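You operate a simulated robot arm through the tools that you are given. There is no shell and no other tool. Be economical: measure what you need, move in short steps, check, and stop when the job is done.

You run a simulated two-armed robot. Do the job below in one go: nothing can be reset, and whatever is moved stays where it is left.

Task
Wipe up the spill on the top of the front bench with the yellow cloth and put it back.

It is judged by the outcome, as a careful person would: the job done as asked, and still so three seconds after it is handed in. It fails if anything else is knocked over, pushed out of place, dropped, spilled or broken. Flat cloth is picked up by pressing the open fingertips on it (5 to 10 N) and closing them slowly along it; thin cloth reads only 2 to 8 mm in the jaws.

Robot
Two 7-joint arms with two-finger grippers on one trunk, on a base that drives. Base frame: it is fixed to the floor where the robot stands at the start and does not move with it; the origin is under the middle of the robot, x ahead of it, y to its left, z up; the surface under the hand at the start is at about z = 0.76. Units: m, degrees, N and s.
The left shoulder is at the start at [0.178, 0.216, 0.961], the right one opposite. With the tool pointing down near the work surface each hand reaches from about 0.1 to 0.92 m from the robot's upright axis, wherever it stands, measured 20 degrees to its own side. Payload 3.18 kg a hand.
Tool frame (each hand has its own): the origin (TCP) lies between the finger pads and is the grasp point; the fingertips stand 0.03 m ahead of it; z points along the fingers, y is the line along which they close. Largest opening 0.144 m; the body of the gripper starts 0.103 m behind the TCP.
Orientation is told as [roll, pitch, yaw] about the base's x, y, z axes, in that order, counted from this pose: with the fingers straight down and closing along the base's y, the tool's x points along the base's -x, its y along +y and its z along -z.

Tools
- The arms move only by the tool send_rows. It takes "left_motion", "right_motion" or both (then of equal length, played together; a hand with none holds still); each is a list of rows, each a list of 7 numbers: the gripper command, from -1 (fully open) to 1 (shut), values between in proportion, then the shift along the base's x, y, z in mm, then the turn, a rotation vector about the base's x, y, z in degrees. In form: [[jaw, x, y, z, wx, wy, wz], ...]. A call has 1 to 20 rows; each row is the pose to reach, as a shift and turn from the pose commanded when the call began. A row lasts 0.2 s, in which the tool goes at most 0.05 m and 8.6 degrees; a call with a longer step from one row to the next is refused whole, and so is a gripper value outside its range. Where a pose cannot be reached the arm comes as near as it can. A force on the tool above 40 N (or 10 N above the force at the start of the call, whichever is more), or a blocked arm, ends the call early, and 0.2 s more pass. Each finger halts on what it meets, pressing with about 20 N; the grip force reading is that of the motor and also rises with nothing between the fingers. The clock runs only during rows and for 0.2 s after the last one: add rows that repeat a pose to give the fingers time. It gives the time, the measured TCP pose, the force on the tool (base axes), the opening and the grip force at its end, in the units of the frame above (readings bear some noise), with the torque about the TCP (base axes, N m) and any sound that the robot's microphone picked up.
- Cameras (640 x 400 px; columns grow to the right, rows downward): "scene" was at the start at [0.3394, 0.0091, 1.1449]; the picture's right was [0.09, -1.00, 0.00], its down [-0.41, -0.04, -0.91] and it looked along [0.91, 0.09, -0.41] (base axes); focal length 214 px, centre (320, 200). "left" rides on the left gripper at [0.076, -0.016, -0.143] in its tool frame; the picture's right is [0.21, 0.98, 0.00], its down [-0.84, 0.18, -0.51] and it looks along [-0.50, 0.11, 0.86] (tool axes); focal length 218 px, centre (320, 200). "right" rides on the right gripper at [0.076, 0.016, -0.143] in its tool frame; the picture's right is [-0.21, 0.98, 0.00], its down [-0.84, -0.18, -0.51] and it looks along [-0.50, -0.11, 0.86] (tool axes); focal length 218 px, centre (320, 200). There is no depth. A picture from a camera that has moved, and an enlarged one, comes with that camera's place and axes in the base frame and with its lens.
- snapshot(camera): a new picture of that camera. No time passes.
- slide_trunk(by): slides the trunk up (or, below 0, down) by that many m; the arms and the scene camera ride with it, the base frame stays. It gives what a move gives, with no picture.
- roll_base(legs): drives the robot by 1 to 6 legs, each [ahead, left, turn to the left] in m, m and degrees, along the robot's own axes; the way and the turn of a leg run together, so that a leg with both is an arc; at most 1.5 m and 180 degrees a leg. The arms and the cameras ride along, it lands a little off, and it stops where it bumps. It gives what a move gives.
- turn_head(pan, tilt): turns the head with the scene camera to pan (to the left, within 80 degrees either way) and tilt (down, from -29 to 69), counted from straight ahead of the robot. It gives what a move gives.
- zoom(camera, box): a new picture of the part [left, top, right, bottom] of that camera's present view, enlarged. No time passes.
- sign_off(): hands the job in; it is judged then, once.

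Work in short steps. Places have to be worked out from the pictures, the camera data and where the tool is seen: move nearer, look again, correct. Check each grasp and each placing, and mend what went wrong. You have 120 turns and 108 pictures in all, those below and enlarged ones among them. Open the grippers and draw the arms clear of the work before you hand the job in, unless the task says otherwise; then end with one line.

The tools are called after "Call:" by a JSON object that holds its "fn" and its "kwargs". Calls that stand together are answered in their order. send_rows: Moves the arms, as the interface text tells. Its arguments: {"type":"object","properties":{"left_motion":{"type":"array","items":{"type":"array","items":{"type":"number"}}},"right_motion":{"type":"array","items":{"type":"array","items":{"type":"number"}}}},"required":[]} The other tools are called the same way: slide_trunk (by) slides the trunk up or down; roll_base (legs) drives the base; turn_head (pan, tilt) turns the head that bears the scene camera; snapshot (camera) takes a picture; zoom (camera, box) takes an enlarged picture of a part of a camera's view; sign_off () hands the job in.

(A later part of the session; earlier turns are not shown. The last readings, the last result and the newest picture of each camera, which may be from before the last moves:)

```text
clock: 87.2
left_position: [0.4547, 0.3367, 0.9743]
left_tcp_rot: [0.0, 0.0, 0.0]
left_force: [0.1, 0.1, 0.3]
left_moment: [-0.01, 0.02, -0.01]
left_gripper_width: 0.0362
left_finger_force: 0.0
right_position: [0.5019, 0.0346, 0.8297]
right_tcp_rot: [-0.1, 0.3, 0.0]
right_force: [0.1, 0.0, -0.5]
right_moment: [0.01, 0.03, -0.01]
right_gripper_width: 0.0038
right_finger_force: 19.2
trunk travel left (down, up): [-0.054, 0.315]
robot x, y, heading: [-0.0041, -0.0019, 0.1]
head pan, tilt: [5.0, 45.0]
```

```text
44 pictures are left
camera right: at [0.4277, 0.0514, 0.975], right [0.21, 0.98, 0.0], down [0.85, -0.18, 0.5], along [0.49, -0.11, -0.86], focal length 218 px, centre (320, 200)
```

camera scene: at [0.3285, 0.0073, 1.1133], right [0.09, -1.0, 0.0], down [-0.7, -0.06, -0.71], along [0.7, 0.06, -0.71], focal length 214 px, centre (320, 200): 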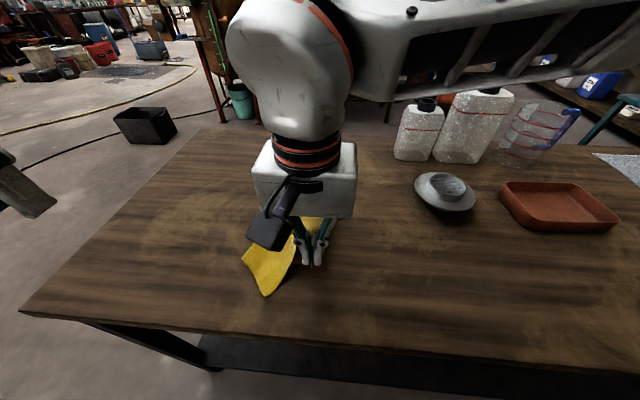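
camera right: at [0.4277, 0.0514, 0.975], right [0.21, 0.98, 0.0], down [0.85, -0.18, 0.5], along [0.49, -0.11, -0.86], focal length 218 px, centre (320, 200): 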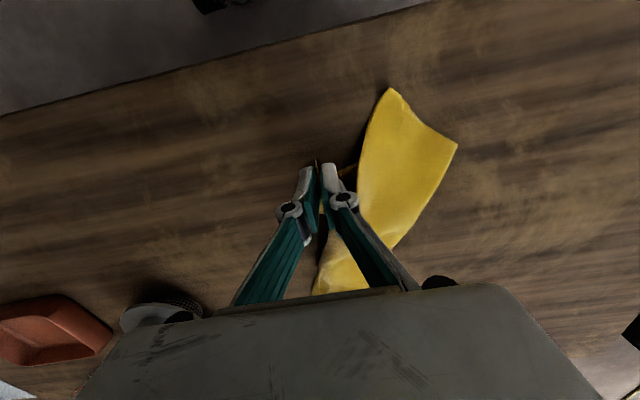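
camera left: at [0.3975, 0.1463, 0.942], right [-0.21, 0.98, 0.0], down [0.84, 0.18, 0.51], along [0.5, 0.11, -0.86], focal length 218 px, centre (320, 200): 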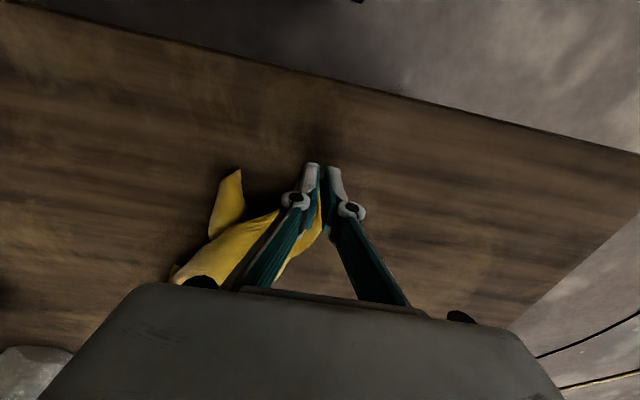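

The cloth is opening up. I keep pulling this corner right toward [0.475, −0.115], low to the bench.

Call:
{"fn": "send_rows", "kwargs": {"right_motion": [[1, -4, -25, 0, 0, 0, 0], [1, -8, -50, -3, 0, 0, 0], [1, -12, -75, -8, 0, 0, 0], [1, -17, -100, -14, 0, 0, 0], [1, -22, -125, -22, 0, 0, 0], [1, -26, -145, -30, 0, 0, 0], [1, -28, -152, -34, 0, 0, 0], [1, -28, -152, -34, 0, 0, 0]]}}

Call:
{"fn": "snapshot", "kwargs": {"camera": "scene"}}

```text
clock: 89.0
left_position: [0.4552, 0.3368, 0.9743]
left_tcp_rot: [0.0, 0.0, 0.2]
left_force: [0.8, -0.2, 0.1]
left_moment: [0.01, 0.0, 0.02]
left_gripper_width: 0.0361
left_finger_force: 0.0
right_position: [0.4775, -0.1155, 0.7982]
right_tcp_rot: [-0.1, 0.3, 0.1]
right_force: [0.5, 0.2, 1.0]
right_moment: [-0.01, -0.02, 0.01]
right_gripper_width: 0.0027
right_finger_force: 17.4
trunk travel left (down, up): [-0.054, 0.315]
robot x, y, heading: [0.0012, 0.0009, 0.1]
head pan, tilt: [5.0, 45.0]
```

```text
43 pictures are left
camera scene: at [0.3284, 0.0075, 1.1134], right [0.09, -1.0, 0.0], down [-0.7, -0.06, -0.71], along [0.7, 0.06, -0.71], focal length 214 px, centre (320, 200)
```

scene: 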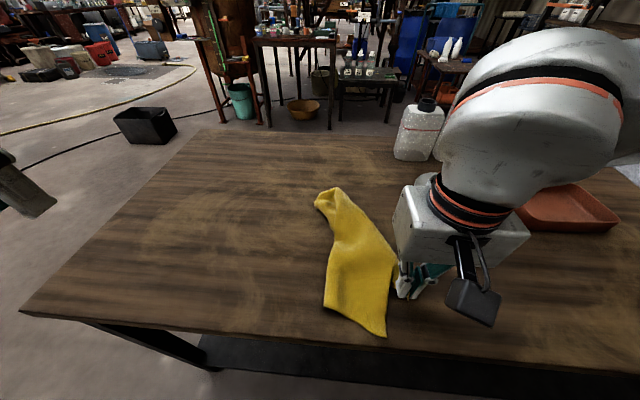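

Call:
{"fn": "zoom", "kwargs": {"camera": "scene", "box": [290, 175, 460, 345]}}

Call:
{"fn": "snapshot", "kwargs": {"camera": "right"}}

```text
2.35 times, centred on (375, 260) of scene
camera zoom: at [0.3284, 0.0075, 1.1134], right [0.09, -1.0, 0.0], down [-0.7, -0.06, -0.71], along [0.7, 0.06, -0.71], focal length 505 px, centre (191, 59)
```

zoom: 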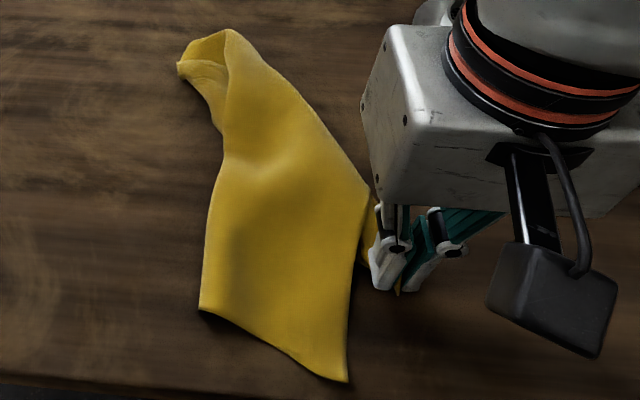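

```text
41 pictures are left
camera right: at [0.4017, -0.0983, 0.9433], right [0.21, 0.98, 0.0], down [0.85, -0.18, 0.5], along [0.49, -0.11, -0.86], focal length 218 px, centre (320, 200)
```

right: 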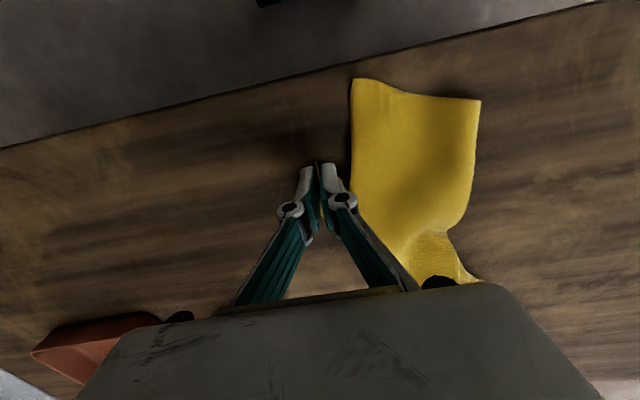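

The visible top layer ends at a sharp corner near [0.413, −0.08]; my held corner lies under it. I release here, then pick that top corner with the right hand and flip it to the left.

Call:
{"fn": "send_rows", "kwargs": {"right_motion": [[1, 0, 0, -6, 0, 0, 0], [0.85, 0, 0, -6, 0, 0, 0], [0.7, 0, 0, -6, 0, 0, 0], [0.6, 0, -3, -4, 0, 0, 0], [0.6, 0, -3, 15, 0, 0, 0], [0.6, 0, -8, 45, 0, 0, 0], [0.6, -15, -10, 75, 0, 0, 0], [0.6, -30, 5, 90, 0, 0, 0], [0.5, -42, 25, 90, 0, 0, 0], [0.5, -44, 40, 75, 0, 0, 0], [0.5, -44, 40, 60, 0, 0, 0]]}}

Call:
{"fn": "snapshot", "kwargs": {"camera": "right"}}

Call:
{"fn": "snapshot", "kwargs": {"camera": "scene"}}

```text
clock: 91.4
left_position: [0.4541, 0.3374, 0.9752]
left_tcp_rot: [0.1, 0.0, 0.1]
left_force: [0.2, 0.0, 0.0]
left_moment: [0.0, -0.02, -0.01]
left_gripper_width: 0.0361
left_finger_force: 0.0
right_position: [0.4333, -0.0769, 0.8558]
right_tcp_rot: [-0.2, 0.2, 0.1]
right_force: [-0.3, -0.4, 0.0]
right_moment: [0.0, -0.01, 0.03]
right_gripper_width: 0.0358
right_finger_force: 0.0
trunk travel left (down, up): [-0.054, 0.315]
robot x, y, heading: [0.0014, -0.0012, 0.1]
head pan, tilt: [5.0, 45.0]
```

```text
40 pictures are left
camera right: at [0.3582, -0.059, 1.0018], right [0.21, 0.98, 0.0], down [0.85, -0.18, 0.5], along [0.49, -0.11, -0.86], focal length 218 px, centre (320, 200)
```

right: 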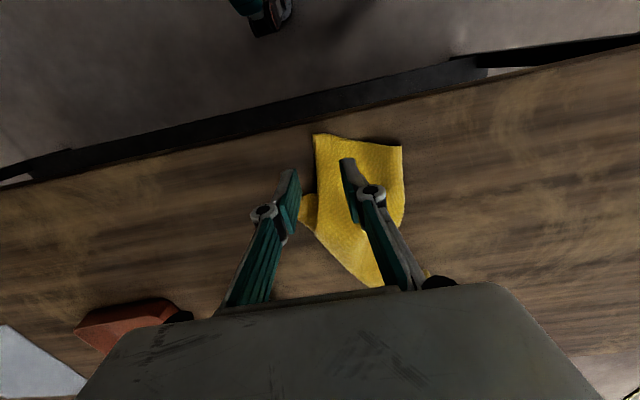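

```text
39 pictures are left
camera scene: at [0.3285, 0.0074, 1.1133], right [0.09, -1.0, 0.0], down [-0.7, -0.06, -0.71], along [0.7, 0.06, -0.71], focal length 214 px, centre (320, 200)
```

scene: 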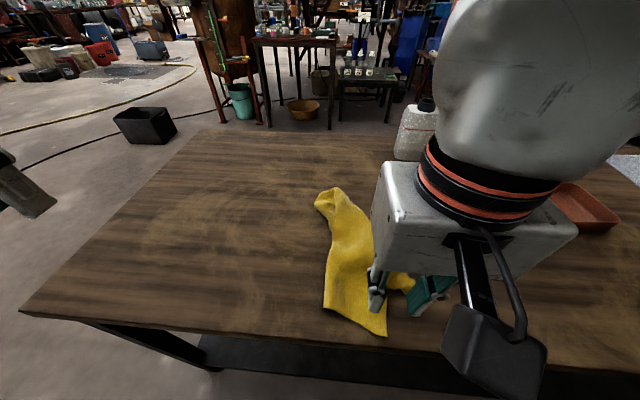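

Corner at [0.412, −0.079], its right edge along y≈−0.08. I shift 10 mm left, lower and pinch it.

Call:
{"fn": "send_rows", "kwargs": {"right_motion": [[0.5, 0, 10, -30, 0, 0, 0], [0.5, 0, 10, -55, 0, 0, 0], [0.5, 0, 10, -63, 0, 0, 0], [0.5, 0, 10, -66, 0, 0, 0], [0.5, 0, 10, -68, 0, 0, 0], [0.6, 0, 10, -68, 0, 0, 0], [0.7, 0, 10, -68, 0, 0, 0], [0.8, 0, 10, -68, 0, 0, 0], [0.9, 0, 10, -68, 0, 0, 0], [1, 0, 10, -68, 0, 0, 0], [1, 0, 10, -68, 0, 0, 0], [1, 0, 10, -68, 0, 0, 0]]}}

Call:
{"fn": "send_rows", "kwargs": {"right_motion": [[1, 5, 0, 20, 0, 0, 0], [1, 15, 10, 45, 0, 0, 0], [1, 25, 20, 70, 0, 0, 0], [1, 35, 35, 90, 0, 0, 0]]}}

Call:
{"fn": "snapshot", "kwargs": {"camera": "scene"}}

Call:
{"fn": "snapshot", "kwargs": {"camera": "right"}}

```text
clock: 94.0
left_position: [0.4549, 0.3367, 0.9751]
left_tcp_rot: [-0.1, 0.0, 0.1]
left_force: [-0.1, -0.2, -0.1]
left_moment: [-0.01, -0.01, -0.02]
left_gripper_width: 0.0361
left_finger_force: 0.1
right_position: [0.4312, -0.0654, 0.7891]
right_tcp_rot: [-0.2, 0.3, 0.1]
right_force: [-0.2, -0.5, -1.2]
right_moment: [-0.01, -0.04, -0.01]
right_gripper_width: 0.0047
right_finger_force: 23.3
trunk travel left (down, up): [-0.054, 0.315]
robot x, y, heading: [0.0007, -0.0024, -0.1]
head pan, tilt: [5.0, 45.0]
```

```text
clock: 95.0
left_position: [0.4539, 0.3371, 0.9745]
left_tcp_rot: [0.0, -0.1, 0.1]
left_force: [0.2, -0.4, -1.0]
left_moment: [0.04, -0.03, -0.02]
left_gripper_width: 0.036
left_finger_force: 0.0
right_position: [0.4685, -0.0289, 0.8784]
right_tcp_rot: [-0.2, 0.4, 0.2]
right_force: [-0.4, 0.0, -0.2]
right_moment: [-0.02, 0.02, 0.03]
right_gripper_width: 0.0033
right_finger_force: 17.1
trunk travel left (down, up): [-0.054, 0.315]
robot x, y, heading: [-0.0013, 0.0008, -0.1]
head pan, tilt: [5.0, 45.0]
```

```text
38 pictures are left
camera scene: at [0.3282, 0.0077, 1.1135], right [0.09, -1.0, 0.0], down [-0.7, -0.06, -0.71], along [0.7, 0.06, -0.71], focal length 214 px, centre (320, 200)
```

scene: 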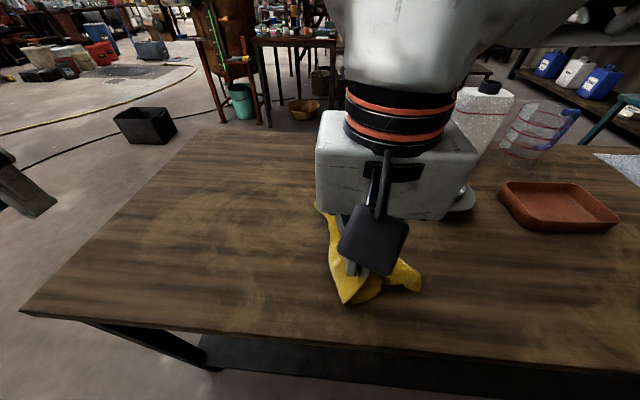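

```text
37 pictures are left
camera right: at [0.3912, -0.0116, 1.0236], right [0.21, 0.98, 0.0], down [0.85, -0.18, 0.5], along [0.49, -0.11, -0.86], focal length 218 px, centre (320, 200)
```

right: 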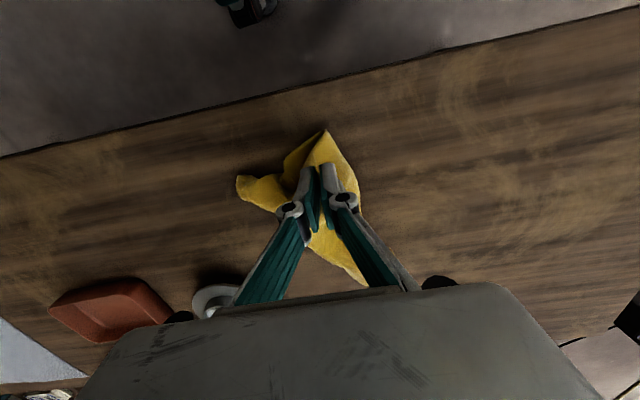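

Excellent: the other near corner now lies at about [0.49, −0.136], nearly home. I carry the held corner left to [0.465, 0.15] and lower.

Call:
{"fn": "send_rows", "kwargs": {"right_motion": [[1, 3, 25, 0, 0, 0, 0], [1, 3, 50, 0, 0, 0, 0], [1, 0, 75, -5, 0, 0, 0], [1, 0, 100, -15, 0, 0, 0], [1, -2, 125, -30, 0, 0, 0], [1, -4, 145, -48, 0, 0, 0], [1, -5, 165, -65, 0, 0, 0], [1, -5, 180, -78, 0, 0, 0], [1, -5, 180, -80, 0, 0, 0]]}}

Call:
{"fn": "snapshot", "kwargs": {"camera": "scene"}}

Call:
{"fn": "snapshot", "kwargs": {"camera": "right"}}

```text
clock: 97.0
left_position: [0.454, 0.3371, 0.9756]
left_tcp_rot: [0.0, -0.1, 0.1]
left_force: [-0.1, -0.2, 0.6]
left_moment: [0.0, -0.01, 0.01]
left_gripper_width: 0.0358
left_finger_force: 0.0
right_position: [0.4647, 0.1486, 0.798]
right_tcp_rot: [-0.1, 0.3, 0.1]
right_force: [-0.7, -1.0, 0.3]
right_moment: [-0.05, 0.02, 0.01]
right_gripper_width: 0.0026
right_finger_force: 17.7
trunk travel left (down, up): [-0.054, 0.315]
robot x, y, heading: [-0.004, 0.0018, 0.1]
head pan, tilt: [5.0, 45.0]
```

```text
36 pictures are left
camera scene: at [0.3283, 0.0074, 1.1134], right [0.09, -1.0, 0.0], down [-0.7, -0.06, -0.71], along [0.7, 0.06, -0.71], focal length 214 px, centre (320, 200)
```

scene: 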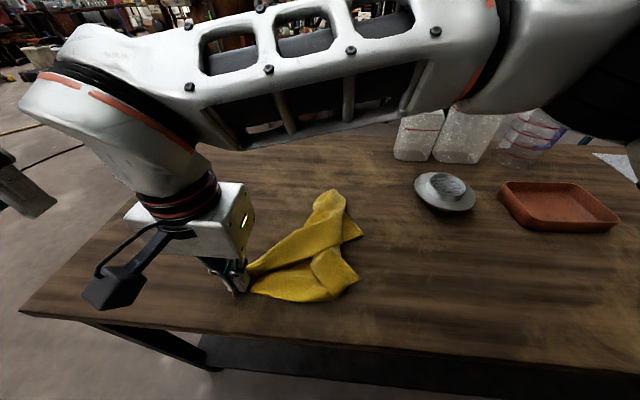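

```text
35 pictures are left
camera right: at [0.3885, 0.1663, 0.9437], right [0.21, 0.98, 0.0], down [0.85, -0.18, 0.5], along [0.49, -0.11, -0.86], focal length 218 px, centre (320, 200)
```

right: 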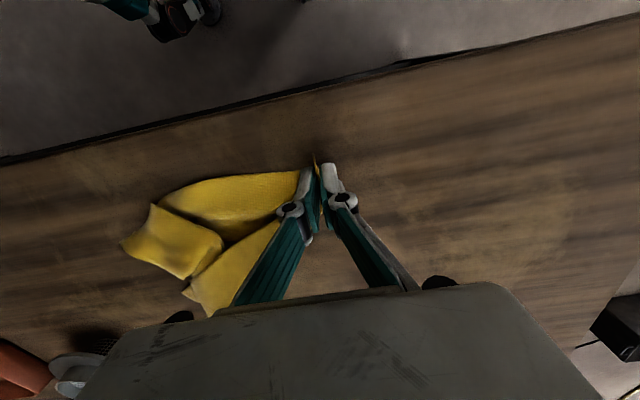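

Much flatter. I release here, and bring the right hand back to the right side.

Call:
{"fn": "send_rows", "kwargs": {"right_motion": [[1, 0, 0, -6, 0, 0, 0], [0.8, 0, 0, -7, 0, 0, 0], [0.6, 0, 0, -7, 0, 0, 0], [0.5, 0, 0, -7, 0, 0, 0], [0.5, 0, 0, 15, 0, 0, 0], [0.5, 5, -5, 50, 0, 0, 0], [0.5, 20, -40, 75, 0, 0, 0], [0.5, 25, -80, 85, 0, 0, 0], [0.5, 25, -125, 90, 0, 0, 0], [0.5, 20, -170, 90, 0, 0, 0], [0.5, 15, -215, 90, 0, 0, 0], [0.5, 5, -260, 90, 0, 0, 0], [0.5, 0, -300, 90, 0, 0, 0], [0.5, 0, -340, 90, 0, 0, 0]]}}

Call:
{"fn": "zoom", "kwargs": {"camera": "scene", "box": [220, 170, 420, 320]}}

```text
clock: 100.0
left_position: [0.4547, 0.3365, 0.9759]
left_tcp_rot: [0.1, 0.0, 0.1]
left_force: [0.8, 0.2, 0.0]
left_moment: [0.04, 0.02, 0.01]
left_gripper_width: 0.0359
left_finger_force: 0.0
right_position: [0.4628, -0.1889, 0.8875]
right_tcp_rot: [-0.1, 0.3, 0.1]
right_force: [0.9, 0.2, 0.2]
right_moment: [-0.01, 0.01, 0.01]
right_gripper_width: 0.036
right_finger_force: 0.1
trunk travel left (down, up): [-0.054, 0.315]
robot x, y, heading: [-0.0008, -0.0, 0.2]
head pan, tilt: [5.0, 45.0]
```

```text
2.67 times, centred on (320, 245) of scene
camera zoom: at [0.3283, 0.0068, 1.1134], right [0.09, -1.0, 0.0], down [-0.7, -0.06, -0.71], along [0.7, 0.06, -0.71], focal length 572 px, centre (320, 80)
```

zoom: 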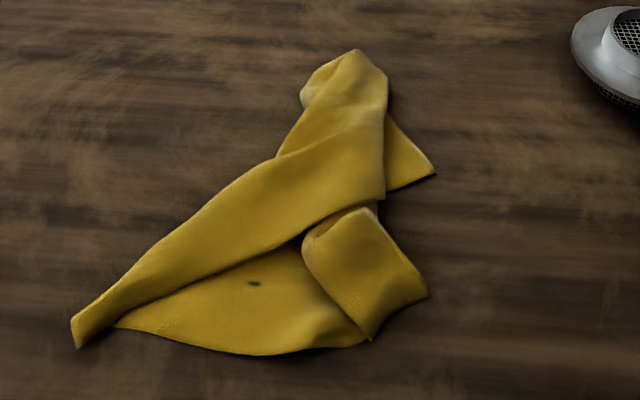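

The left near corner is exactly home ([0.443, 0.163]). I pin it with the left hand, and hover the right hand over the right flap end at about [0.483, −0.028].

Call:
{"fn": "send_rows", "kwargs": {"left_motion": [[0.5, 3, -35, -20, 0, 0, 0], [0.5, 6, -70, -40, 0, 0, 0], [0.5, 10, -105, -65, 0, 0, 0], [0.5, 12, -140, -90, 0, 0, 0], [0.5, 12, -170, -120, 0, 0, 0], [0.5, 12, -178, -155, 0, 0, 0], [0.5, 12, -178, -178, 0, 0, 0], [0.5, 12, -178, -185, 0, 0, 0], [0.6, 12, -178, -187, 0, 0, 0], [0.7, 12, -178, -187, 0, 0, 0], [0.8, 12, -178, -187, 0, 0, 0], [0.9, 12, -178, -187, 0, 0, 0], [1, 12, -178, -187, 0, 0, 0], [1, 12, -178, -187, 0, 0, 0]], "right_motion": [[0.5, 0, 0, 0, 0, 0, 0], [0.5, 0, 0, 0, 0, 0, 0], [0.5, 0, 0, 0, 0, 0, 0], [0.5, 0, 0, 0, 0, 0, 0], [0.5, 0, 0, 0, 0, 0, 0], [0.5, 0, 0, 0, 0, 0, 0], [0.45, 5, 30, 0, 0, 0, 0], [0.4, 10, 60, -10, 0, 0, 0], [0.3, 15, 95, -20, 0, 0, 0], [0.3, 20, 130, -30, 0, 0, 0], [0.3, 20, 161, -40, 0, 0, 0], [0.3, 20, 161, -45, 0, 0, 0], [0.3, 20, 161, -50, 0, 0, 0], [0.3, 20, 161, -50, 0, 0, 0]]}}

Call:
{"fn": "snapshot", "kwargs": {"camera": "right"}}

```text
clock: 103.0
left_position: [0.4675, 0.1586, 0.7894]
left_tcp_rot: [0.0, -0.1, 0.1]
left_force: [1.9, -0.5, 7.4]
left_moment: [0.13, 0.04, 0.02]
left_gripper_width: 0.0025
left_finger_force: 15.9
right_position: [0.4817, -0.029, 0.8401]
right_tcp_rot: [-0.1, 0.2, 0.2]
right_force: [0.0, 0.0, 0.8]
right_moment: [0.01, 0.0, 0.0]
right_gripper_width: 0.0504
right_finger_force: 0.1
trunk travel left (down, up): [-0.054, 0.315]
robot x, y, heading: [0.0, -0.0017, -0.1]
head pan, tilt: [5.0, 45.0]
```

```text
33 pictures are left
camera right: at [0.4071, -0.0125, 0.9839], right [0.21, 0.98, 0.0], down [0.84, -0.18, 0.5], along [0.49, -0.11, -0.86], focal length 218 px, centre (320, 200)
```

right: 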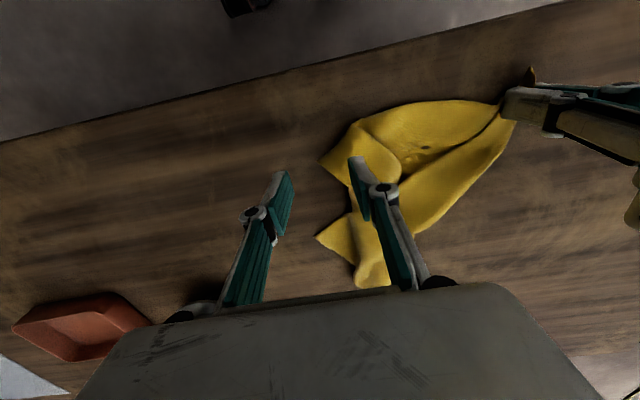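

The flap tip is at about [0.489, −0.031]. I shift 14 mm left, lower and pinch it, then pull out to the right while the left hand holds.

Call:
{"fn": "send_rows", "kwargs": {"right_motion": [[0.3, 0, 13, -25, 0, 0, 0], [0.3, 0, 13, -42, 0, 0, 0], [0.3, 0, 13, -48, 0, 0, 0], [0.3, 0, 13, -50, 0, 0, 0], [0.4, 0, 13, -50, 0, 0, 0], [0.5, 0, 13, -50, 0, 0, 0], [0.6, 0, 13, -50, 0, 0, 0], [0.7, 0, 13, -50, 0, 0, 0], [0.8, 0, 13, -50, 0, 0, 0], [0.9, 0, 13, -50, 0, 0, 0], [1, 0, 13, -50, 0, 0, 0], [1, 0, 13, -50, 0, 0, 0], [1, 0, 13, -50, 0, 0, 0]]}}

Call:
{"fn": "send_rows", "kwargs": {"right_motion": [[1, 0, -5, 15, 0, 0, 0], [1, 0, -15, 25, 0, 0, 0], [1, 0, -30, 30, 0, 0, 0], [1, -3, -45, 30, 0, 0, 0], [1, -6, -60, 25, 0, 0, 0], [1, -9, -75, 20, 0, 0, 0], [1, -12, -85, 15, 0, 0, 0]]}}

Call:
{"fn": "snapshot", "kwargs": {"camera": "scene"}}

Call:
{"fn": "snapshot", "kwargs": {"camera": "right"}}

```text
clock: 105.8
left_position: [0.4657, 0.158, 0.7886]
left_tcp_rot: [0.0, 0.0, 0.1]
left_force: [1.6, 0.4, 15.2]
left_moment: [0.35, 0.1, -0.05]
left_gripper_width: 0.0016
left_finger_force: 16.6
right_position: [0.4835, -0.0177, 0.7883]
right_tcp_rot: [-0.1, 0.3, 0.2]
right_force: [-0.9, 1.1, 3.4]
right_moment: [0.09, 0.02, -0.01]
right_gripper_width: 0.0
right_finger_force: 19.9
trunk travel left (down, up): [-0.054, 0.315]
robot x, y, heading: [0.0033, -0.0014, -0.1]
head pan, tilt: [5.0, 45.0]
```

```text
clock: 107.4
left_position: [0.4668, 0.1573, 0.7897]
left_tcp_rot: [0.0, 0.0, 0.1]
left_force: [-0.2, 5.8, 26.5]
left_moment: [0.1, -0.19, 0.02]
left_gripper_width: 0.0021
left_finger_force: 21.8
right_position: [0.4692, -0.1, 0.8049]
right_tcp_rot: [-0.1, 0.2, 0.1]
right_force: [-0.9, -0.8, -0.5]
right_moment: [0.01, -0.03, -0.03]
right_gripper_width: 0.0
right_finger_force: 20.0
trunk travel left (down, up): [-0.054, 0.315]
robot x, y, heading: [0.0013, 0.0005, 0.1]
head pan, tilt: [5.0, 45.0]
```

```text
32 pictures are left
camera scene: at [0.3276, 0.0072, 1.1137], right [0.09, -1.0, 0.0], down [-0.7, -0.06, -0.71], along [0.7, 0.06, -0.71], focal length 214 px, centre (320, 200)
```

scene: 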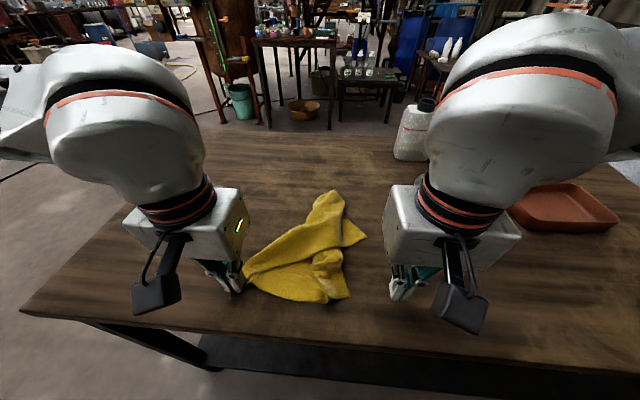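

```text
31 pictures are left
camera right: at [0.3936, -0.0836, 0.9499], right [0.21, 0.98, 0.0], down [0.84, -0.18, 0.5], along [0.49, -0.11, -0.86], focal length 218 px, centre (320, 200)
```

right: 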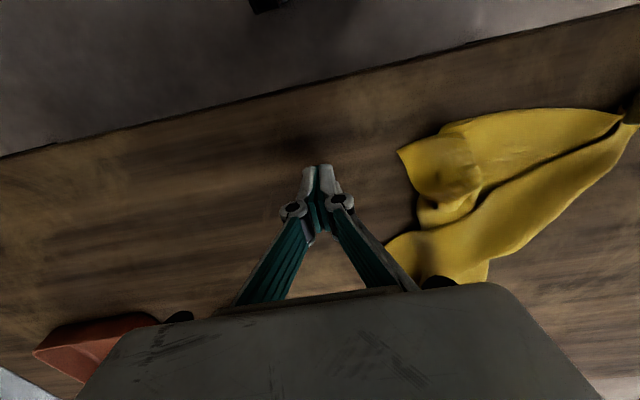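

The grip slipped off (opening 0). The flap tip is now at [0.466, −0.029]; I re-grasp further in, at [0.488, −0.004], pressing a bit more.

Call:
{"fn": "send_rows", "kwargs": {"right_motion": [[0.8, 0, 0, 25, 0, 0, 0], [0.6, 5, 20, 45, 0, 0, 0], [0.4, 12, 50, 45, 0, 0, 0], [0.3, 18, 80, 45, 0, 0, 0], [0.3, 19, 96, 35, 0, 0, 0], [0.3, 19, 96, 10, 0, 0, 0], [0.3, 19, 96, -8, 0, 0, 0], [0.3, 19, 96, -15, 0, 0, 0], [0.3, 19, 96, -18, 0, 0, 0]]}}

Call:
{"fn": "snapshot", "kwargs": {"camera": "right"}}

```text
clock: 109.4
left_position: [0.4652, 0.1594, 0.7897]
left_tcp_rot: [0.1, -0.1, 0.0]
left_force: [0.2, -0.7, 1.3]
left_moment: [-0.01, 0.04, -0.04]
left_gripper_width: 0.0027
left_finger_force: 16.5
right_position: [0.4887, -0.0052, 0.7886]
right_tcp_rot: [0.1, -0.1, 0.2]
right_force: [-0.8, 4.7, 30.1]
right_moment: [0.21, 0.08, 0.05]
right_gripper_width: 0.0584
right_finger_force: 4.1
trunk travel left (down, up): [-0.054, 0.315]
robot x, y, heading: [-0.0006, -0.0002, -0.1]
head pan, tilt: [5.0, 45.0]
```

```text
30 pictures are left
camera right: at [0.4131, 0.012, 0.9341], right [0.21, 0.98, 0.0], down [0.84, -0.18, 0.51], along [0.5, -0.1, -0.86], focal length 218 px, centre (320, 200)
```

right: 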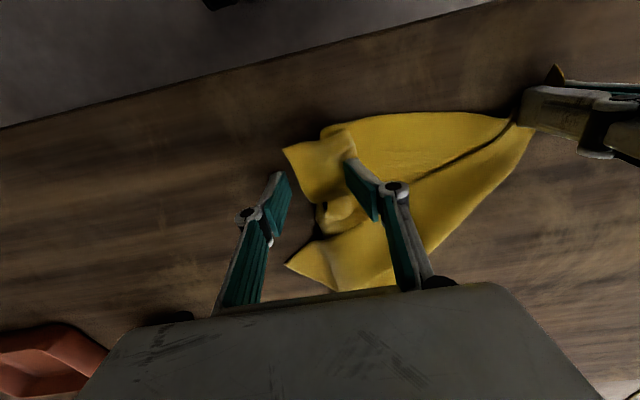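

The flap edge is between the fingers; I ease the pressure and close slowly.

Call:
{"fn": "send_rows", "kwargs": {"right_motion": [[0.3, -3, 4, 1.5, 0, 0, 0], [0.4, -3, 4, 1.5, 0, 0, 0], [0.5, -3, 4, 1.5, 0, 0, 0], [0.6, -3, 4, 1.5, 0, 0, 0], [0.7, -3, 4, 1.5, 0, 0, 0], [0.8, -3, 4, 1.5, 0, 0, 0], [0.9, -3, 4, 1.5, 0, 0, 0], [1, -3, 4, 1.5, 0, 0, 0], [1, -3, 4, 1.5, 0, 0, 0], [1, -3, 4, 1.5, 0, 0, 0]]}}

Call:
{"fn": "send_rows", "kwargs": {"right_motion": [[1, 0, 0, 12, 0, 0, 0], [1, 0, -8, 25, 0, 0, 0], [1, 0, -20, 30, 0, 0, 0], [1, 0, -35, 30, 0, 0, 0]]}}

Call:
{"fn": "snapshot", "kwargs": {"camera": "right"}}

```text
clock: 109.8
left_position: [0.4667, 0.1579, 0.7887]
left_tcp_rot: [-0.1, -0.2, 0.0]
left_force: [2.4, -0.2, 11.3]
left_moment: [-0.11, -0.15, -0.01]
left_gripper_width: 0.0011
left_finger_force: 15.5
right_position: [0.4903, -0.002, 0.791]
right_tcp_rot: [0.0, -0.2, -0.2]
right_force: [0.1, 2.8, 15.9]
right_moment: [0.28, 0.02, 0.05]
right_gripper_width: 0.0491
right_finger_force: 2.7
trunk travel left (down, up): [-0.054, 0.315]
robot x, y, heading: [-0.0007, 0.0002, -0.1]
head pan, tilt: [5.0, 45.0]
stopped in row 2 (right hand): the force on the tool passed its limit at 44 N (the readings are from after the stop); the commanded pose is now the measured one
```

```text
clock: 110.8
left_position: [0.4662, 0.1583, 0.7897]
left_tcp_rot: [0.0, 0.0, 0.0]
left_force: [1.2, -1.2, 9.5]
left_moment: [-0.02, 0.01, 0.0]
left_gripper_width: 0.0034
left_finger_force: 16.2
right_position: [0.4903, -0.04, 0.8198]
right_tcp_rot: [-0.3, -0.3, -0.1]
right_force: [-0.2, -1.4, 0.6]
right_moment: [0.01, -0.03, 0.03]
right_gripper_width: 0.0017
right_finger_force: 19.9
trunk travel left (down, up): [-0.054, 0.315]
robot x, y, heading: [0.0007, -0.0011, -0.0]
head pan, tilt: [5.0, 45.0]
```

```text
29 pictures are left
camera right: at [0.4129, -0.0215, 0.9645], right [0.21, 0.98, 0.0], down [0.84, -0.18, 0.51], along [0.5, -0.11, -0.86], focal length 218 px, centre (320, 200)
```

right: 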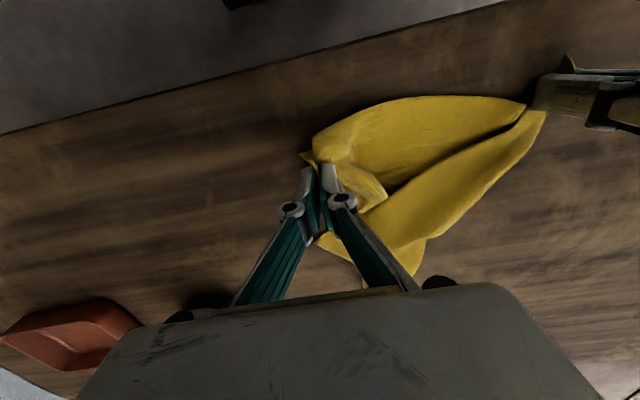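

It seems to hold the corner. I pull out to the right, staying slightly lifted, to about [0.475, −0.115].

Call:
{"fn": "send_rows", "kwargs": {"right_motion": [[1, -2, -12, 0, 0, 0, 0], [1, -5, -25, 0, 0, 0, 0], [1, -8, -38, -5, 0, 0, 0], [1, -11, -52, -10, 0, 0, 0], [1, -14, -66, -15, 0, 0, 0], [1, -16, -75, -20, 0, 0, 0]]}}

Call:
{"fn": "snapshot", "kwargs": {"camera": "scene"}}

```text
clock: 112.2
left_position: [0.4667, 0.1598, 0.7889]
left_tcp_rot: [0.0, 0.0, 0.1]
left_force: [-2.3, -16.4, 22.0]
left_moment: [-0.65, -0.02, -0.4]
left_gripper_width: 0.0056
left_finger_force: 20.4
right_position: [0.4757, -0.115, 0.7999]
right_tcp_rot: [-0.2, -0.3, -0.2]
right_force: [2.2, 16.1, -0.2]
right_moment: [0.44, -0.08, -0.26]
right_gripper_width: 0.0073
right_finger_force: 20.0
trunk travel left (down, up): [-0.054, 0.315]
robot x, y, heading: [0.0029, -0.0005, -0.3]
head pan, tilt: [5.0, 45.0]
```

```text
28 pictures are left
camera scene: at [0.3276, 0.0069, 1.1139], right [0.09, -1.0, 0.0], down [-0.7, -0.06, -0.71], along [0.71, 0.06, -0.71], focal length 214 px, centre (320, 200)
```

scene: 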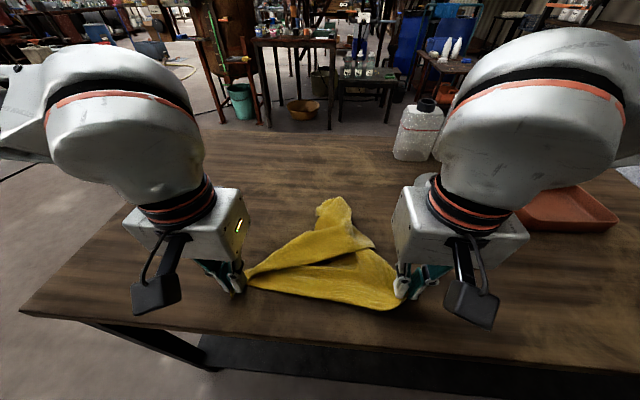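

Both near corners are held with the edge taut between the hands. I raise the trunk 0.2 m so the cloth hangs as an open sheet and the arms keep forward reach.

Call:
{"fn": "slide_trunk", "kwargs": {"by": 0.2}}

Call:
{"fn": "snapshot", "kwargs": {"camera": "scene"}}

```text
clock: 114.4
left_position: [0.4671, 0.1579, 0.9879]
left_tcp_rot: [-0.1, 0.2, 0.0]
left_force: [-1.5, -15.0, 0.0]
left_moment: [-0.41, 0.11, -0.34]
left_gripper_width: 0.006
left_finger_force: 20.0
right_position: [0.4738, -0.1136, 0.9968]
right_tcp_rot: [-0.2, 0.1, -0.3]
right_force: [2.4, 14.4, -0.8]
right_moment: [0.37, -0.07, -0.27]
right_gripper_width: 0.007
right_finger_force: 20.1
trunk travel left (down, up): [-0.254, 0.115]
robot x, y, heading: [-0.0001, -0.0026, -0.2]
head pan, tilt: [5.0, 45.0]
```

```text
27 pictures are left
camera scene: at [0.1424, 0.0072, 1.3463], right [0.09, -1.0, 0.0], down [-0.7, -0.06, -0.71], along [0.7, 0.06, -0.71], focal length 214 px, centre (320, 200)
```

scene: 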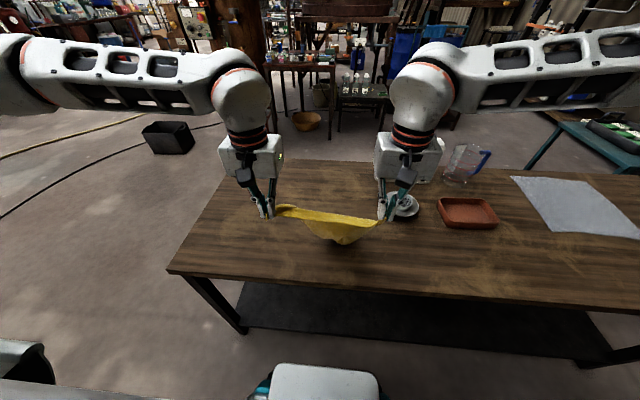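

Call:
{"fn": "zoom", "kwargs": {"camera": "scene", "box": [220, 150, 440, 290]}}

```text
2.86 times, centred on (330, 220) of scene
camera zoom: at [0.1424, 0.0072, 1.3463], right [0.09, -1.0, 0.0], down [-0.7, -0.06, -0.71], along [0.7, 0.06, -0.71], focal length 613 px, centre (291, 143)
```

zoom: 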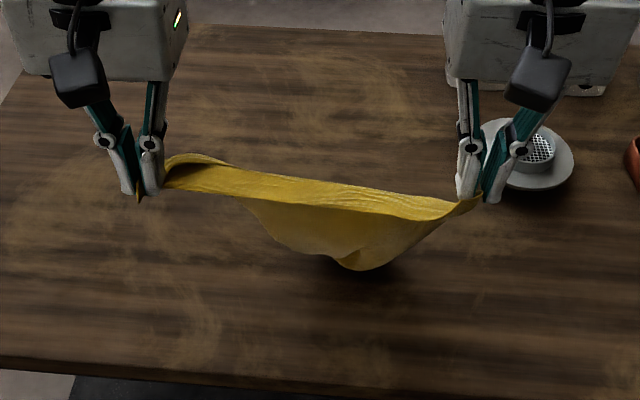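

The sheet hangs open between the hands. I raise it a bit more and carry it forward until the hanging edge is above the far end of its home place.

Call:
{"fn": "send_rows", "kwargs": {"left_motion": [[1, 10, 0, 20, 0, 0, 0], [1, 25, 0, 40, 0, 0, 0], [1, 45, 0, 55, 0, 0, 0], [1, 70, 0, 60, 0, 0, 0], [1, 95, 0, 60, 0, 0, 0], [1, 120, 0, 60, 0, 0, 0], [1, 145, 0, 60, 0, 0, 0], [1, 170, 0, 60, 0, 0, 0], [1, 190, 0, 60, 0, 0, 0], [1, 205, 0, 60, 0, 0, 0], [1, 205, 0, 60, 0, 0, 0], [1, 205, 0, 60, 0, 0, 0]], "right_motion": [[1, 10, 0, 20, 0, 0, 0], [1, 25, 0, 40, 0, 0, 0], [1, 45, 0, 55, 0, 0, 0], [1, 70, 0, 60, 0, 0, 0], [1, 95, 0, 60, 0, 0, 0], [1, 120, 0, 60, 0, 0, 0], [1, 145, 0, 60, 0, 0, 0], [1, 170, 0, 60, 0, 0, 0], [1, 190, 0, 60, 0, 0, 0], [1, 205, 0, 60, 0, 0, 0], [1, 205, 0, 60, 0, 0, 0], [1, 205, 0, 60, 0, 0, 0]]}}

Call:
{"fn": "zoom", "kwargs": {"camera": "scene", "box": [220, 100, 460, 260]}}

```text
clock: 117.0
left_position: [0.6648, 0.1587, 1.0491]
left_tcp_rot: [0.0, 0.1, 0.0]
left_force: [-2.3, -14.5, -0.5]
left_moment: [-0.4, 0.07, -0.32]
left_gripper_width: 0.0064
left_finger_force: 20.1
left hand out of reach, approached as far as the arm can: row 10, 11, 12
right_position: [0.6704, -0.1127, 1.0571]
right_tcp_rot: [-0.2, -0.1, -0.2]
right_force: [2.1, 14.7, -0.2]
right_moment: [0.42, -0.09, -0.28]
right_gripper_width: 0.0071
right_finger_force: 20.1
right hand out of reach, approached as far as the arm can: row 10, 11, 12
trunk travel left (down, up): [-0.254, 0.115]
robot x, y, heading: [-0.0007, -0.0016, -0.1]
head pan, tilt: [5.0, 45.0]
```

```text
2.50 times, centred on (340, 180) of scene
camera zoom: at [0.1419, 0.0073, 1.3465], right [0.09, -1.0, 0.0], down [-0.7, -0.06, -0.71], along [0.7, 0.06, -0.71], focal length 536 px, centre (270, 250)
```

zoom: 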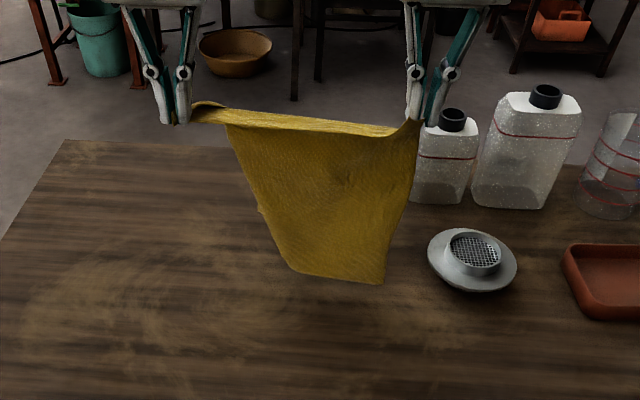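

A nice open sheet. I tilt the fingers forward to reach x≈0.74 so the hanging edge comes down at the far end of its home.

Call:
{"fn": "send_rows", "kwargs": {"left_motion": [[1, 0, 0, 5, 0, -7, 0], [1, 5, 0, 10, 0, -14, 0], [1, 20, 0, 15, 0, -21, 0], [1, 35, 0, 15, 0, -28, 0], [1, 50, 0, 15, 0, -35, 0], [1, 65, 0, 15, 0, -35, 0], [1, 75, 0, 15, 0, -35, 0], [1, 75, 0, 15, 0, -35, 0], [1, 75, 0, 15, 0, -35, 0]], "right_motion": [[1, 0, 0, 5, 0, -7, 0], [1, 5, 0, 10, 0, -14, 0], [1, 18, 0, 15, 0, -21, 0], [1, 31, 0, 15, 0, -28, 0], [1, 45, 0, 15, 0, -35, 0], [1, 60, 0, 15, 0, -35, 0], [1, 70, 0, 15, 0, -35, 0], [1, 70, 0, 15, 0, -35, 0], [1, 70, 0, 15, 0, -35, 0]]}}

Call:
{"fn": "zoom", "kwargs": {"camera": "scene", "box": [220, 80, 460, 240]}}

```text
clock: 119.0
left_position: [0.7385, 0.1581, 1.0634]
left_tcp_rot: [0.0, -34.9, 0.1]
left_force: [-1.8, -11.7, -0.5]
left_moment: [-0.09, 0.06, -0.44]
left_gripper_width: 0.0049
left_finger_force: 19.6
right_position: [0.7403, -0.1108, 1.0736]
right_tcp_rot: [-0.1, -35.0, -0.3]
right_force: [1.5, 13.6, -0.3]
right_moment: [0.44, -0.04, 0.03]
right_gripper_width: 0.0065
right_finger_force: 20.5
trunk travel left (down, up): [-0.254, 0.115]
robot x, y, heading: [0.0002, -0.0013, -0.3]
head pan, tilt: [5.0, 45.0]
```

```text
2.50 times, centred on (340, 160) of scene
camera zoom: at [0.1419, 0.0072, 1.3465], right [0.09, -1.0, 0.0], down [-0.7, -0.06, -0.71], along [0.7, 0.06, -0.71], focal length 536 px, centre (270, 300)
```

zoom: 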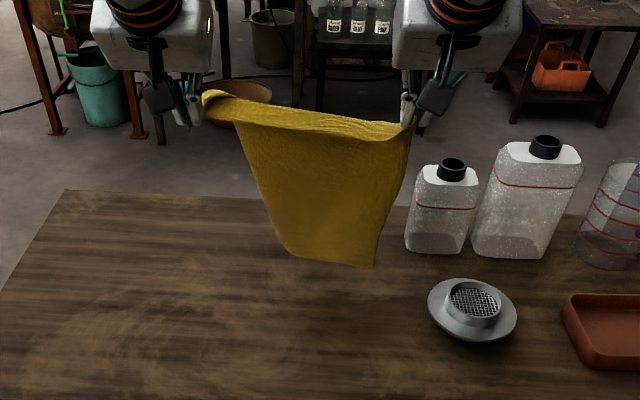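

The bottom edge hangs about 5 cm above the bench at x≈0.755. I lower it to touch, then lay the sheet down by moving the hands back and down together.

Call:
{"fn": "send_rows", "kwargs": {"left_motion": [[1, 0, 0, -15, 0, 0, 0], [1, 0, 0, -30, 0, 0, 0], [1, 0, 0, -45, 0, 0, 0], [1, -12, 0, -60, 0, 2, 0], [1, -25, 0, -74, 0, 4, 0], [1, -39, 0, -88, 0, 6, 0], [1, -54, 0, -102, 0, 8, 0], [1, -70, 0, -116, 0, 10, 0], [1, -86, 0, -130, 0, 12, 0], [1, -102, 0, -144, 0, 14, 0], [1, -118, 0, -158, 0, 16, 0], [1, -134, 0, -172, 0, 18, 0], [1, -150, 0, -185, 0, 20, 0], [1, -168, 0, -198, 0, 23, 0], [1, -186, 0, -211, 0, 26, 0], [1, -204, 0, -224, 0, 29, 0], [1, -222, 0, -236, 0, 32, 0], [1, -240, 0, -248, 0, 35, 0], [1, -257, 0, -259, 0, 35, 0], [1, -272, 0, -267, 0, 35, 0]], "right_motion": [[1, 0, 0, -16, 0, 0, 0], [1, 0, 0, -32, 0, 0, 0], [1, 0, 0, -48, 0, 0, 0], [1, -12, 0, -64, 0, 2, 0], [1, -25, 0, -79, 0, 4, 0], [1, -39, 0, -93, 0, 6, 0], [1, -54, 0, -107, 0, 8, 0], [1, -70, 0, -121, 0, 10, 0], [1, -86, 0, -136, 0, 12, 0], [1, -102, 0, -150, 0, 14, 0], [1, -118, 0, -164, 0, 16, 0], [1, -134, 0, -178, 0, 18, 0], [1, -151, 0, -192, 0, 20, 0], [1, -169, 0, -205, 0, 23, 0], [1, -187, 0, -218, 0, 26, 0], [1, -206, 0, -232, 0, 29, 0], [1, -224, 0, -244, 0, 32, 0], [1, -243, 0, -256, 0, 35, 0], [1, -260, 0, -267, 0, 35, 0], [1, -275, 0, -275, 0, 35, 0]]}}

Call:
{"fn": "zoom", "kwargs": {"camera": "scene", "box": [200, 120, 460, 280]}}

```text
clock: 123.2
left_position: [0.4658, 0.1575, 0.7953]
left_tcp_rot: [0.0, 0.1, 0.0]
left_force: [-2.2, -13.5, 0.2]
left_moment: [-0.36, 0.06, -0.32]
left_gripper_width: 0.0064
left_finger_force: 19.3
right_position: [0.467, -0.1144, 0.7968]
right_tcp_rot: [-0.1, -0.1, -0.1]
right_force: [3.1, 14.5, 0.3]
right_moment: [0.42, -0.09, -0.3]
right_gripper_width: 0.0069
right_finger_force: 19.9
trunk travel left (down, up): [-0.254, 0.115]
robot x, y, heading: [0.0016, 0.0009, 0.2]
head pan, tilt: [5.0, 45.0]
```

```text
2.46 times, centred on (330, 200) of scene
camera zoom: at [0.1418, 0.0072, 1.3465], right [0.09, -1.0, 0.0], down [-0.7, -0.06, -0.71], along [0.7, 0.06, -0.71], focal length 528 px, centre (295, 200)
```

zoom: 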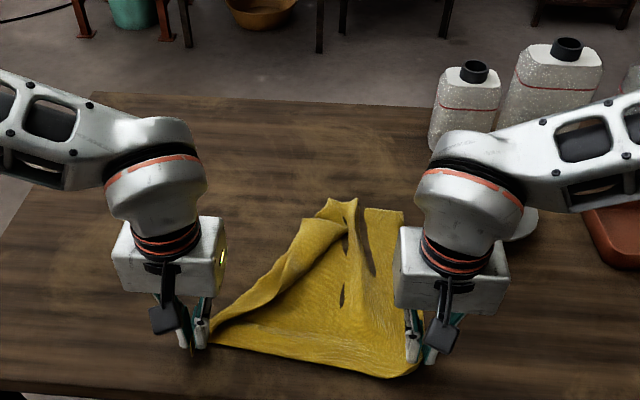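

The right two thirds lie flat now; the left side is folded in. I lower, release both hands and draw them up.

Call:
{"fn": "send_rows", "kwargs": {"left_motion": [[1, 0, -3, -4, 0, 0, 0], [0.85, 0, -3, -5, 0, 0, 0], [0.7, 0, -3, -5, 0, 0, 0], [0.6, 0, -3, -5, 0, 0, 0], [0.6, 0, -3, 15, 0, 0, 0], [0.6, -5, 0, 50, 0, 0, 0], [0.6, -10, 15, 90, 0, 0, 0], [0.6, -15, 45, 125, 0, 0, 0], [0.6, -15, 85, 145, 0, 0, 0]], "right_motion": [[1, 0, 3, -5, 0, 0, 0], [0.85, 0, 3, -6, 0, 0, 0], [0.7, 0, 3, -6, 0, 0, 0], [0.6, 0, 3, -6, 0, 0, 0], [0.6, 0, 3, 15, 0, 0, 0], [0.6, -5, 0, 50, 0, 0, 0], [0.6, -10, -15, 90, 0, 0, 0], [0.6, -15, -45, 125, 0, 0, 0], [0.6, -15, -85, 145, 0, 0, 0]]}}

Call:
{"fn": "zoom", "kwargs": {"camera": "scene", "box": [240, 160, 440, 290]}}

```text
clock: 125.2
left_position: [0.4492, 0.2468, 0.9435]
left_tcp_rot: [-0.1, 0.1, 0.0]
left_force: [-0.2, 0.6, 0.5]
left_moment: [-0.05, -0.02, -0.01]
left_gripper_width: 0.0286
left_finger_force: 0.0
right_position: [0.4506, -0.1947, 0.9464]
right_tcp_rot: [-0.1, -0.2, -0.2]
right_force: [-0.7, 0.1, 0.7]
right_moment: [0.01, -0.07, -0.02]
right_gripper_width: 0.0288
right_finger_force: 0.0
trunk travel left (down, up): [-0.254, 0.115]
robot x, y, heading: [0.0026, -0.001, -0.1]
head pan, tilt: [5.0, 45.0]
```

```text
3.08 times, centred on (340, 225) of scene
camera zoom: at [0.1408, 0.0074, 1.3467], right [0.09, -1.0, 0.0], down [-0.7, -0.06, -0.71], along [0.71, 0.06, -0.71], focal length 660 px, centre (258, 123)
```

zoom: 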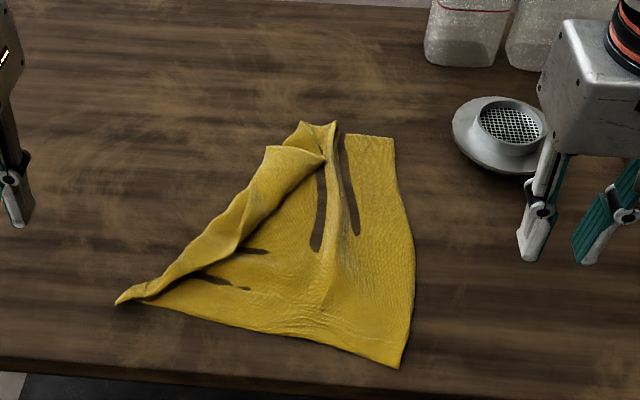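

The far-left corner is folded over to about [0.675, −0.028] (its edge from the near-left corner measures 0.29 m). I bring the left hand over it at [0.668, −0.005].

Call:
{"fn": "send_rows", "kwargs": {"left_motion": [[0.5, 30, -15, 0, 0, 0, 0], [0.4, 60, -35, -5, 0, 0, 0], [0.3, 90, -60, -10, 0, 0, 0], [0.3, 115, -90, -20, 0, 0, 0], [0.3, 140, -120, -30, 0, 0, 0], [0.3, 160, -150, -40, 0, 0, 0], [0.3, 180, -180, -50, 0, 0, 0], [0.3, 200, -210, -60, 0, 0, 0], [0.3, 215, -238, -75, 0, 0, 0], [0.3, 219, -252, -94, 0, 0, 0], [0.3, 219, -252, -94, 0, 0, 0]]}}

Call:
{"fn": "snapshot", "kwargs": {"camera": "left"}}

```text
clock: 127.6
left_position: [0.6717, -0.0104, 0.8482]
left_tcp_rot: [0.1, 0.1, 0.0]
left_force: [0.8, 0.3, -0.1]
left_moment: [0.0, 0.02, -0.06]
left_gripper_width: 0.0505
left_finger_force: 0.0
right_position: [0.4519, -0.1949, 0.944]
right_tcp_rot: [-0.2, 0.0, -0.2]
right_force: [-0.2, -0.3, -0.3]
right_moment: [0.01, 0.01, -0.01]
right_gripper_width: 0.0288
right_finger_force: 0.1
trunk travel left (down, up): [-0.254, 0.115]
robot x, y, heading: [-0.0033, 0.0022, -0.0]
head pan, tilt: [5.0, 45.0]
```

```text
21 pictures are left
camera left: at [0.596, -0.0264, 0.9918], right [-0.21, 0.98, 0.0], down [0.84, 0.18, 0.51], along [0.5, 0.11, -0.86], focal length 218 px, centre (320, 200)
```

left: 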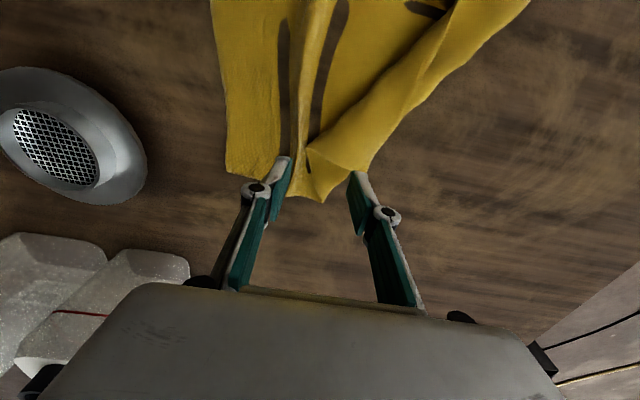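

The folded corner is at [0.674, −0.023]. To pinch only the flap, I go to [0.655, 0.012] with a narrower opening and feel for contact.

Call:
{"fn": "send_rows", "kwargs": {"left_motion": [[0.4, -10, 12, -15, 0, 0, 0], [0.45, -17, 22, -30, 0, 0, 0], [0.45, -17, 22, -45, 0, 0, 0], [0.45, -17, 22, -52, 0, 0, 0], [0.45, -17, 22, -55, 0, 0, 0], [0.45, -17, 22, -57, 0, 0, 0]]}}

```text
clock: 129.0
left_position: [0.6549, 0.0112, 0.7924]
left_tcp_rot: [0.0, -0.1, 0.0]
left_force: [-1.4, 0.1, 12.8]
left_moment: [-0.11, 0.01, 0.0]
left_gripper_width: 0.0392
left_finger_force: 0.1
right_position: [0.4508, -0.1951, 0.9453]
right_tcp_rot: [-0.1, -0.3, -0.2]
right_force: [1.0, 0.6, 0.1]
right_moment: [0.0, -0.03, 0.0]
right_gripper_width: 0.029
right_finger_force: 0.1
trunk travel left (down, up): [-0.254, 0.115]
robot x, y, heading: [-0.0002, -0.0027, -0.1]
head pan, tilt: [5.0, 45.0]
```

Contact at 13 N. I ease 1 mm, close slowly, lift a little and look.

Call:
{"fn": "send_rows", "kwargs": {"left_motion": [[0.5, 0, 0, 1, 0, 0, 0], [0.6, 0, 0, 1, 0, 0, 0], [0.7, 0, 0, 1, 0, 0, 0], [0.8, 0, 0, 1, 0, 0, 0], [0.9, 0, 0, 1, 0, 0, 0], [1, 0, 0, 1, 0, 0, 0], [1, 0, 0, 1, 0, 0, 0], [1, 0, 0, 1, 0, 0, 0], [1, 0, 0, 20, 0, 0, 0], [1, 0, 5, 40, 0, 0, 0], [1, 0, 10, 55, 0, 0, 0]]}}

Call:
{"fn": "snapshot", "kwargs": {"camera": "left"}}

```text
clock: 131.4
left_position: [0.655, 0.0231, 0.8451]
left_tcp_rot: [0.0, 0.0, 0.0]
left_force: [-0.1, -0.3, -0.1]
left_moment: [0.0, -0.02, 0.0]
left_gripper_width: 0.0036
left_finger_force: 19.9
right_position: [0.4515, -0.1949, 0.9457]
right_tcp_rot: [-0.2, -0.1, -0.2]
right_force: [-0.5, -0.9, -0.3]
right_moment: [0.01, -0.01, 0.01]
right_gripper_width: 0.0286
right_finger_force: 0.1
trunk travel left (down, up): [-0.254, 0.115]
robot x, y, heading: [-0.0011, 0.0001, -0.1]
head pan, tilt: [5.0, 45.0]
```

```text
20 pictures are left
camera left: at [0.5793, 0.0067, 0.989], right [-0.21, 0.98, 0.0], down [0.84, 0.18, 0.51], along [0.5, 0.11, -0.86], focal length 218 px, centre (320, 200)
```

left: 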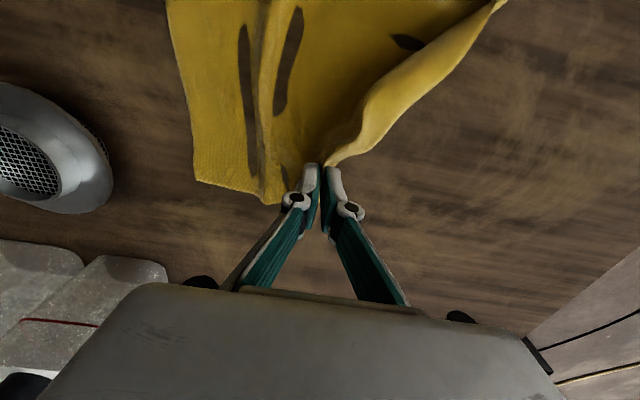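

The flap is held. I carry it out to its home side, to [0.72, 0.145], then lower.

Call:
{"fn": "send_rows", "kwargs": {"left_motion": [[1, 5, 15, 10, 0, 0, 0], [1, 12, 32, 15, 0, 0, 0], [1, 20, 50, 15, 0, 0, 0], [1, 30, 68, 10, 0, 0, 0], [1, 40, 86, 0, 0, 0, 0], [1, 50, 104, -15, 0, 0, 0], [1, 60, 118, -30, 0, 0, 0], [1, 66, 126, -45, 0, 0, 0], [1, 66, 126, -47, 0, 0, 0]]}}

Call:
{"fn": "zoom", "kwargs": {"camera": "scene", "box": [240, 140, 440, 270]}}

Call:
{"fn": "snapshot", "kwargs": {"camera": "left"}}

```text
clock: 133.4
left_position: [0.718, 0.1441, 0.8083]
left_tcp_rot: [-0.1, 0.0, 0.1]
left_force: [0.1, 0.1, 0.6]
left_moment: [-0.04, 0.03, 0.02]
left_gripper_width: 0.0035
left_finger_force: 19.9
left hand out of reach, approached as far as the arm can: row 8, 9
right_position: [0.4521, -0.1956, 0.9443]
right_tcp_rot: [-0.2, -0.1, -0.1]
right_force: [0.3, 0.4, -0.5]
right_moment: [-0.03, -0.03, 0.0]
right_gripper_width: 0.0291
right_finger_force: 0.0
trunk travel left (down, up): [-0.254, 0.115]
robot x, y, heading: [-0.0002, -0.0008, 0.1]
head pan, tilt: [5.0, 45.0]
```

```text
3.08 times, centred on (340, 205) of scene
camera zoom: at [0.1419, 0.0073, 1.3465], right [0.09, -1.0, 0.0], down [-0.7, -0.06, -0.71], along [0.7, 0.06, -0.71], focal length 660 px, centre (258, 185)
```

zoom: 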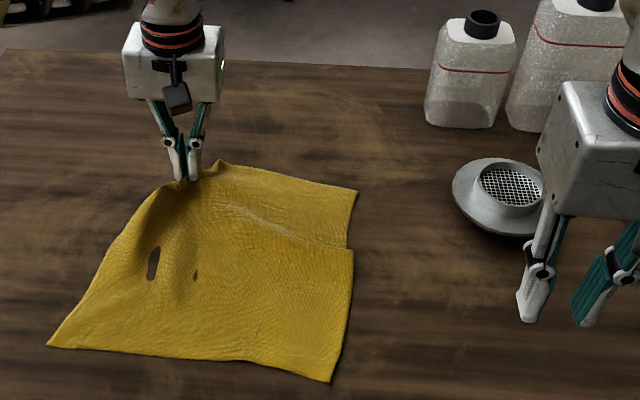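

```text
18 pictures are left
camera left: at [0.641, 0.1284, 0.9508], right [-0.21, 0.98, 0.0], down [0.84, 0.18, 0.51], along [0.5, 0.11, -0.86], focal length 218 px, centre (320, 200)
```

left: 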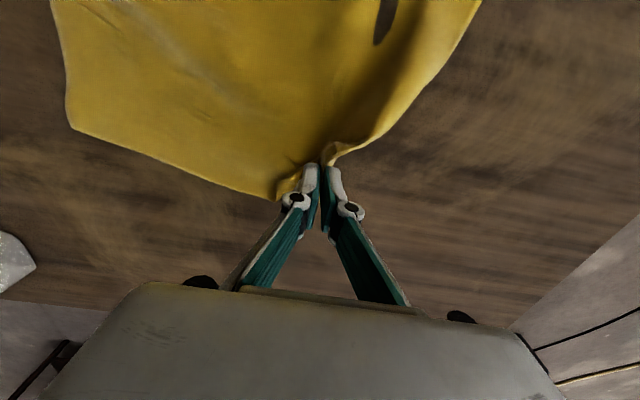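

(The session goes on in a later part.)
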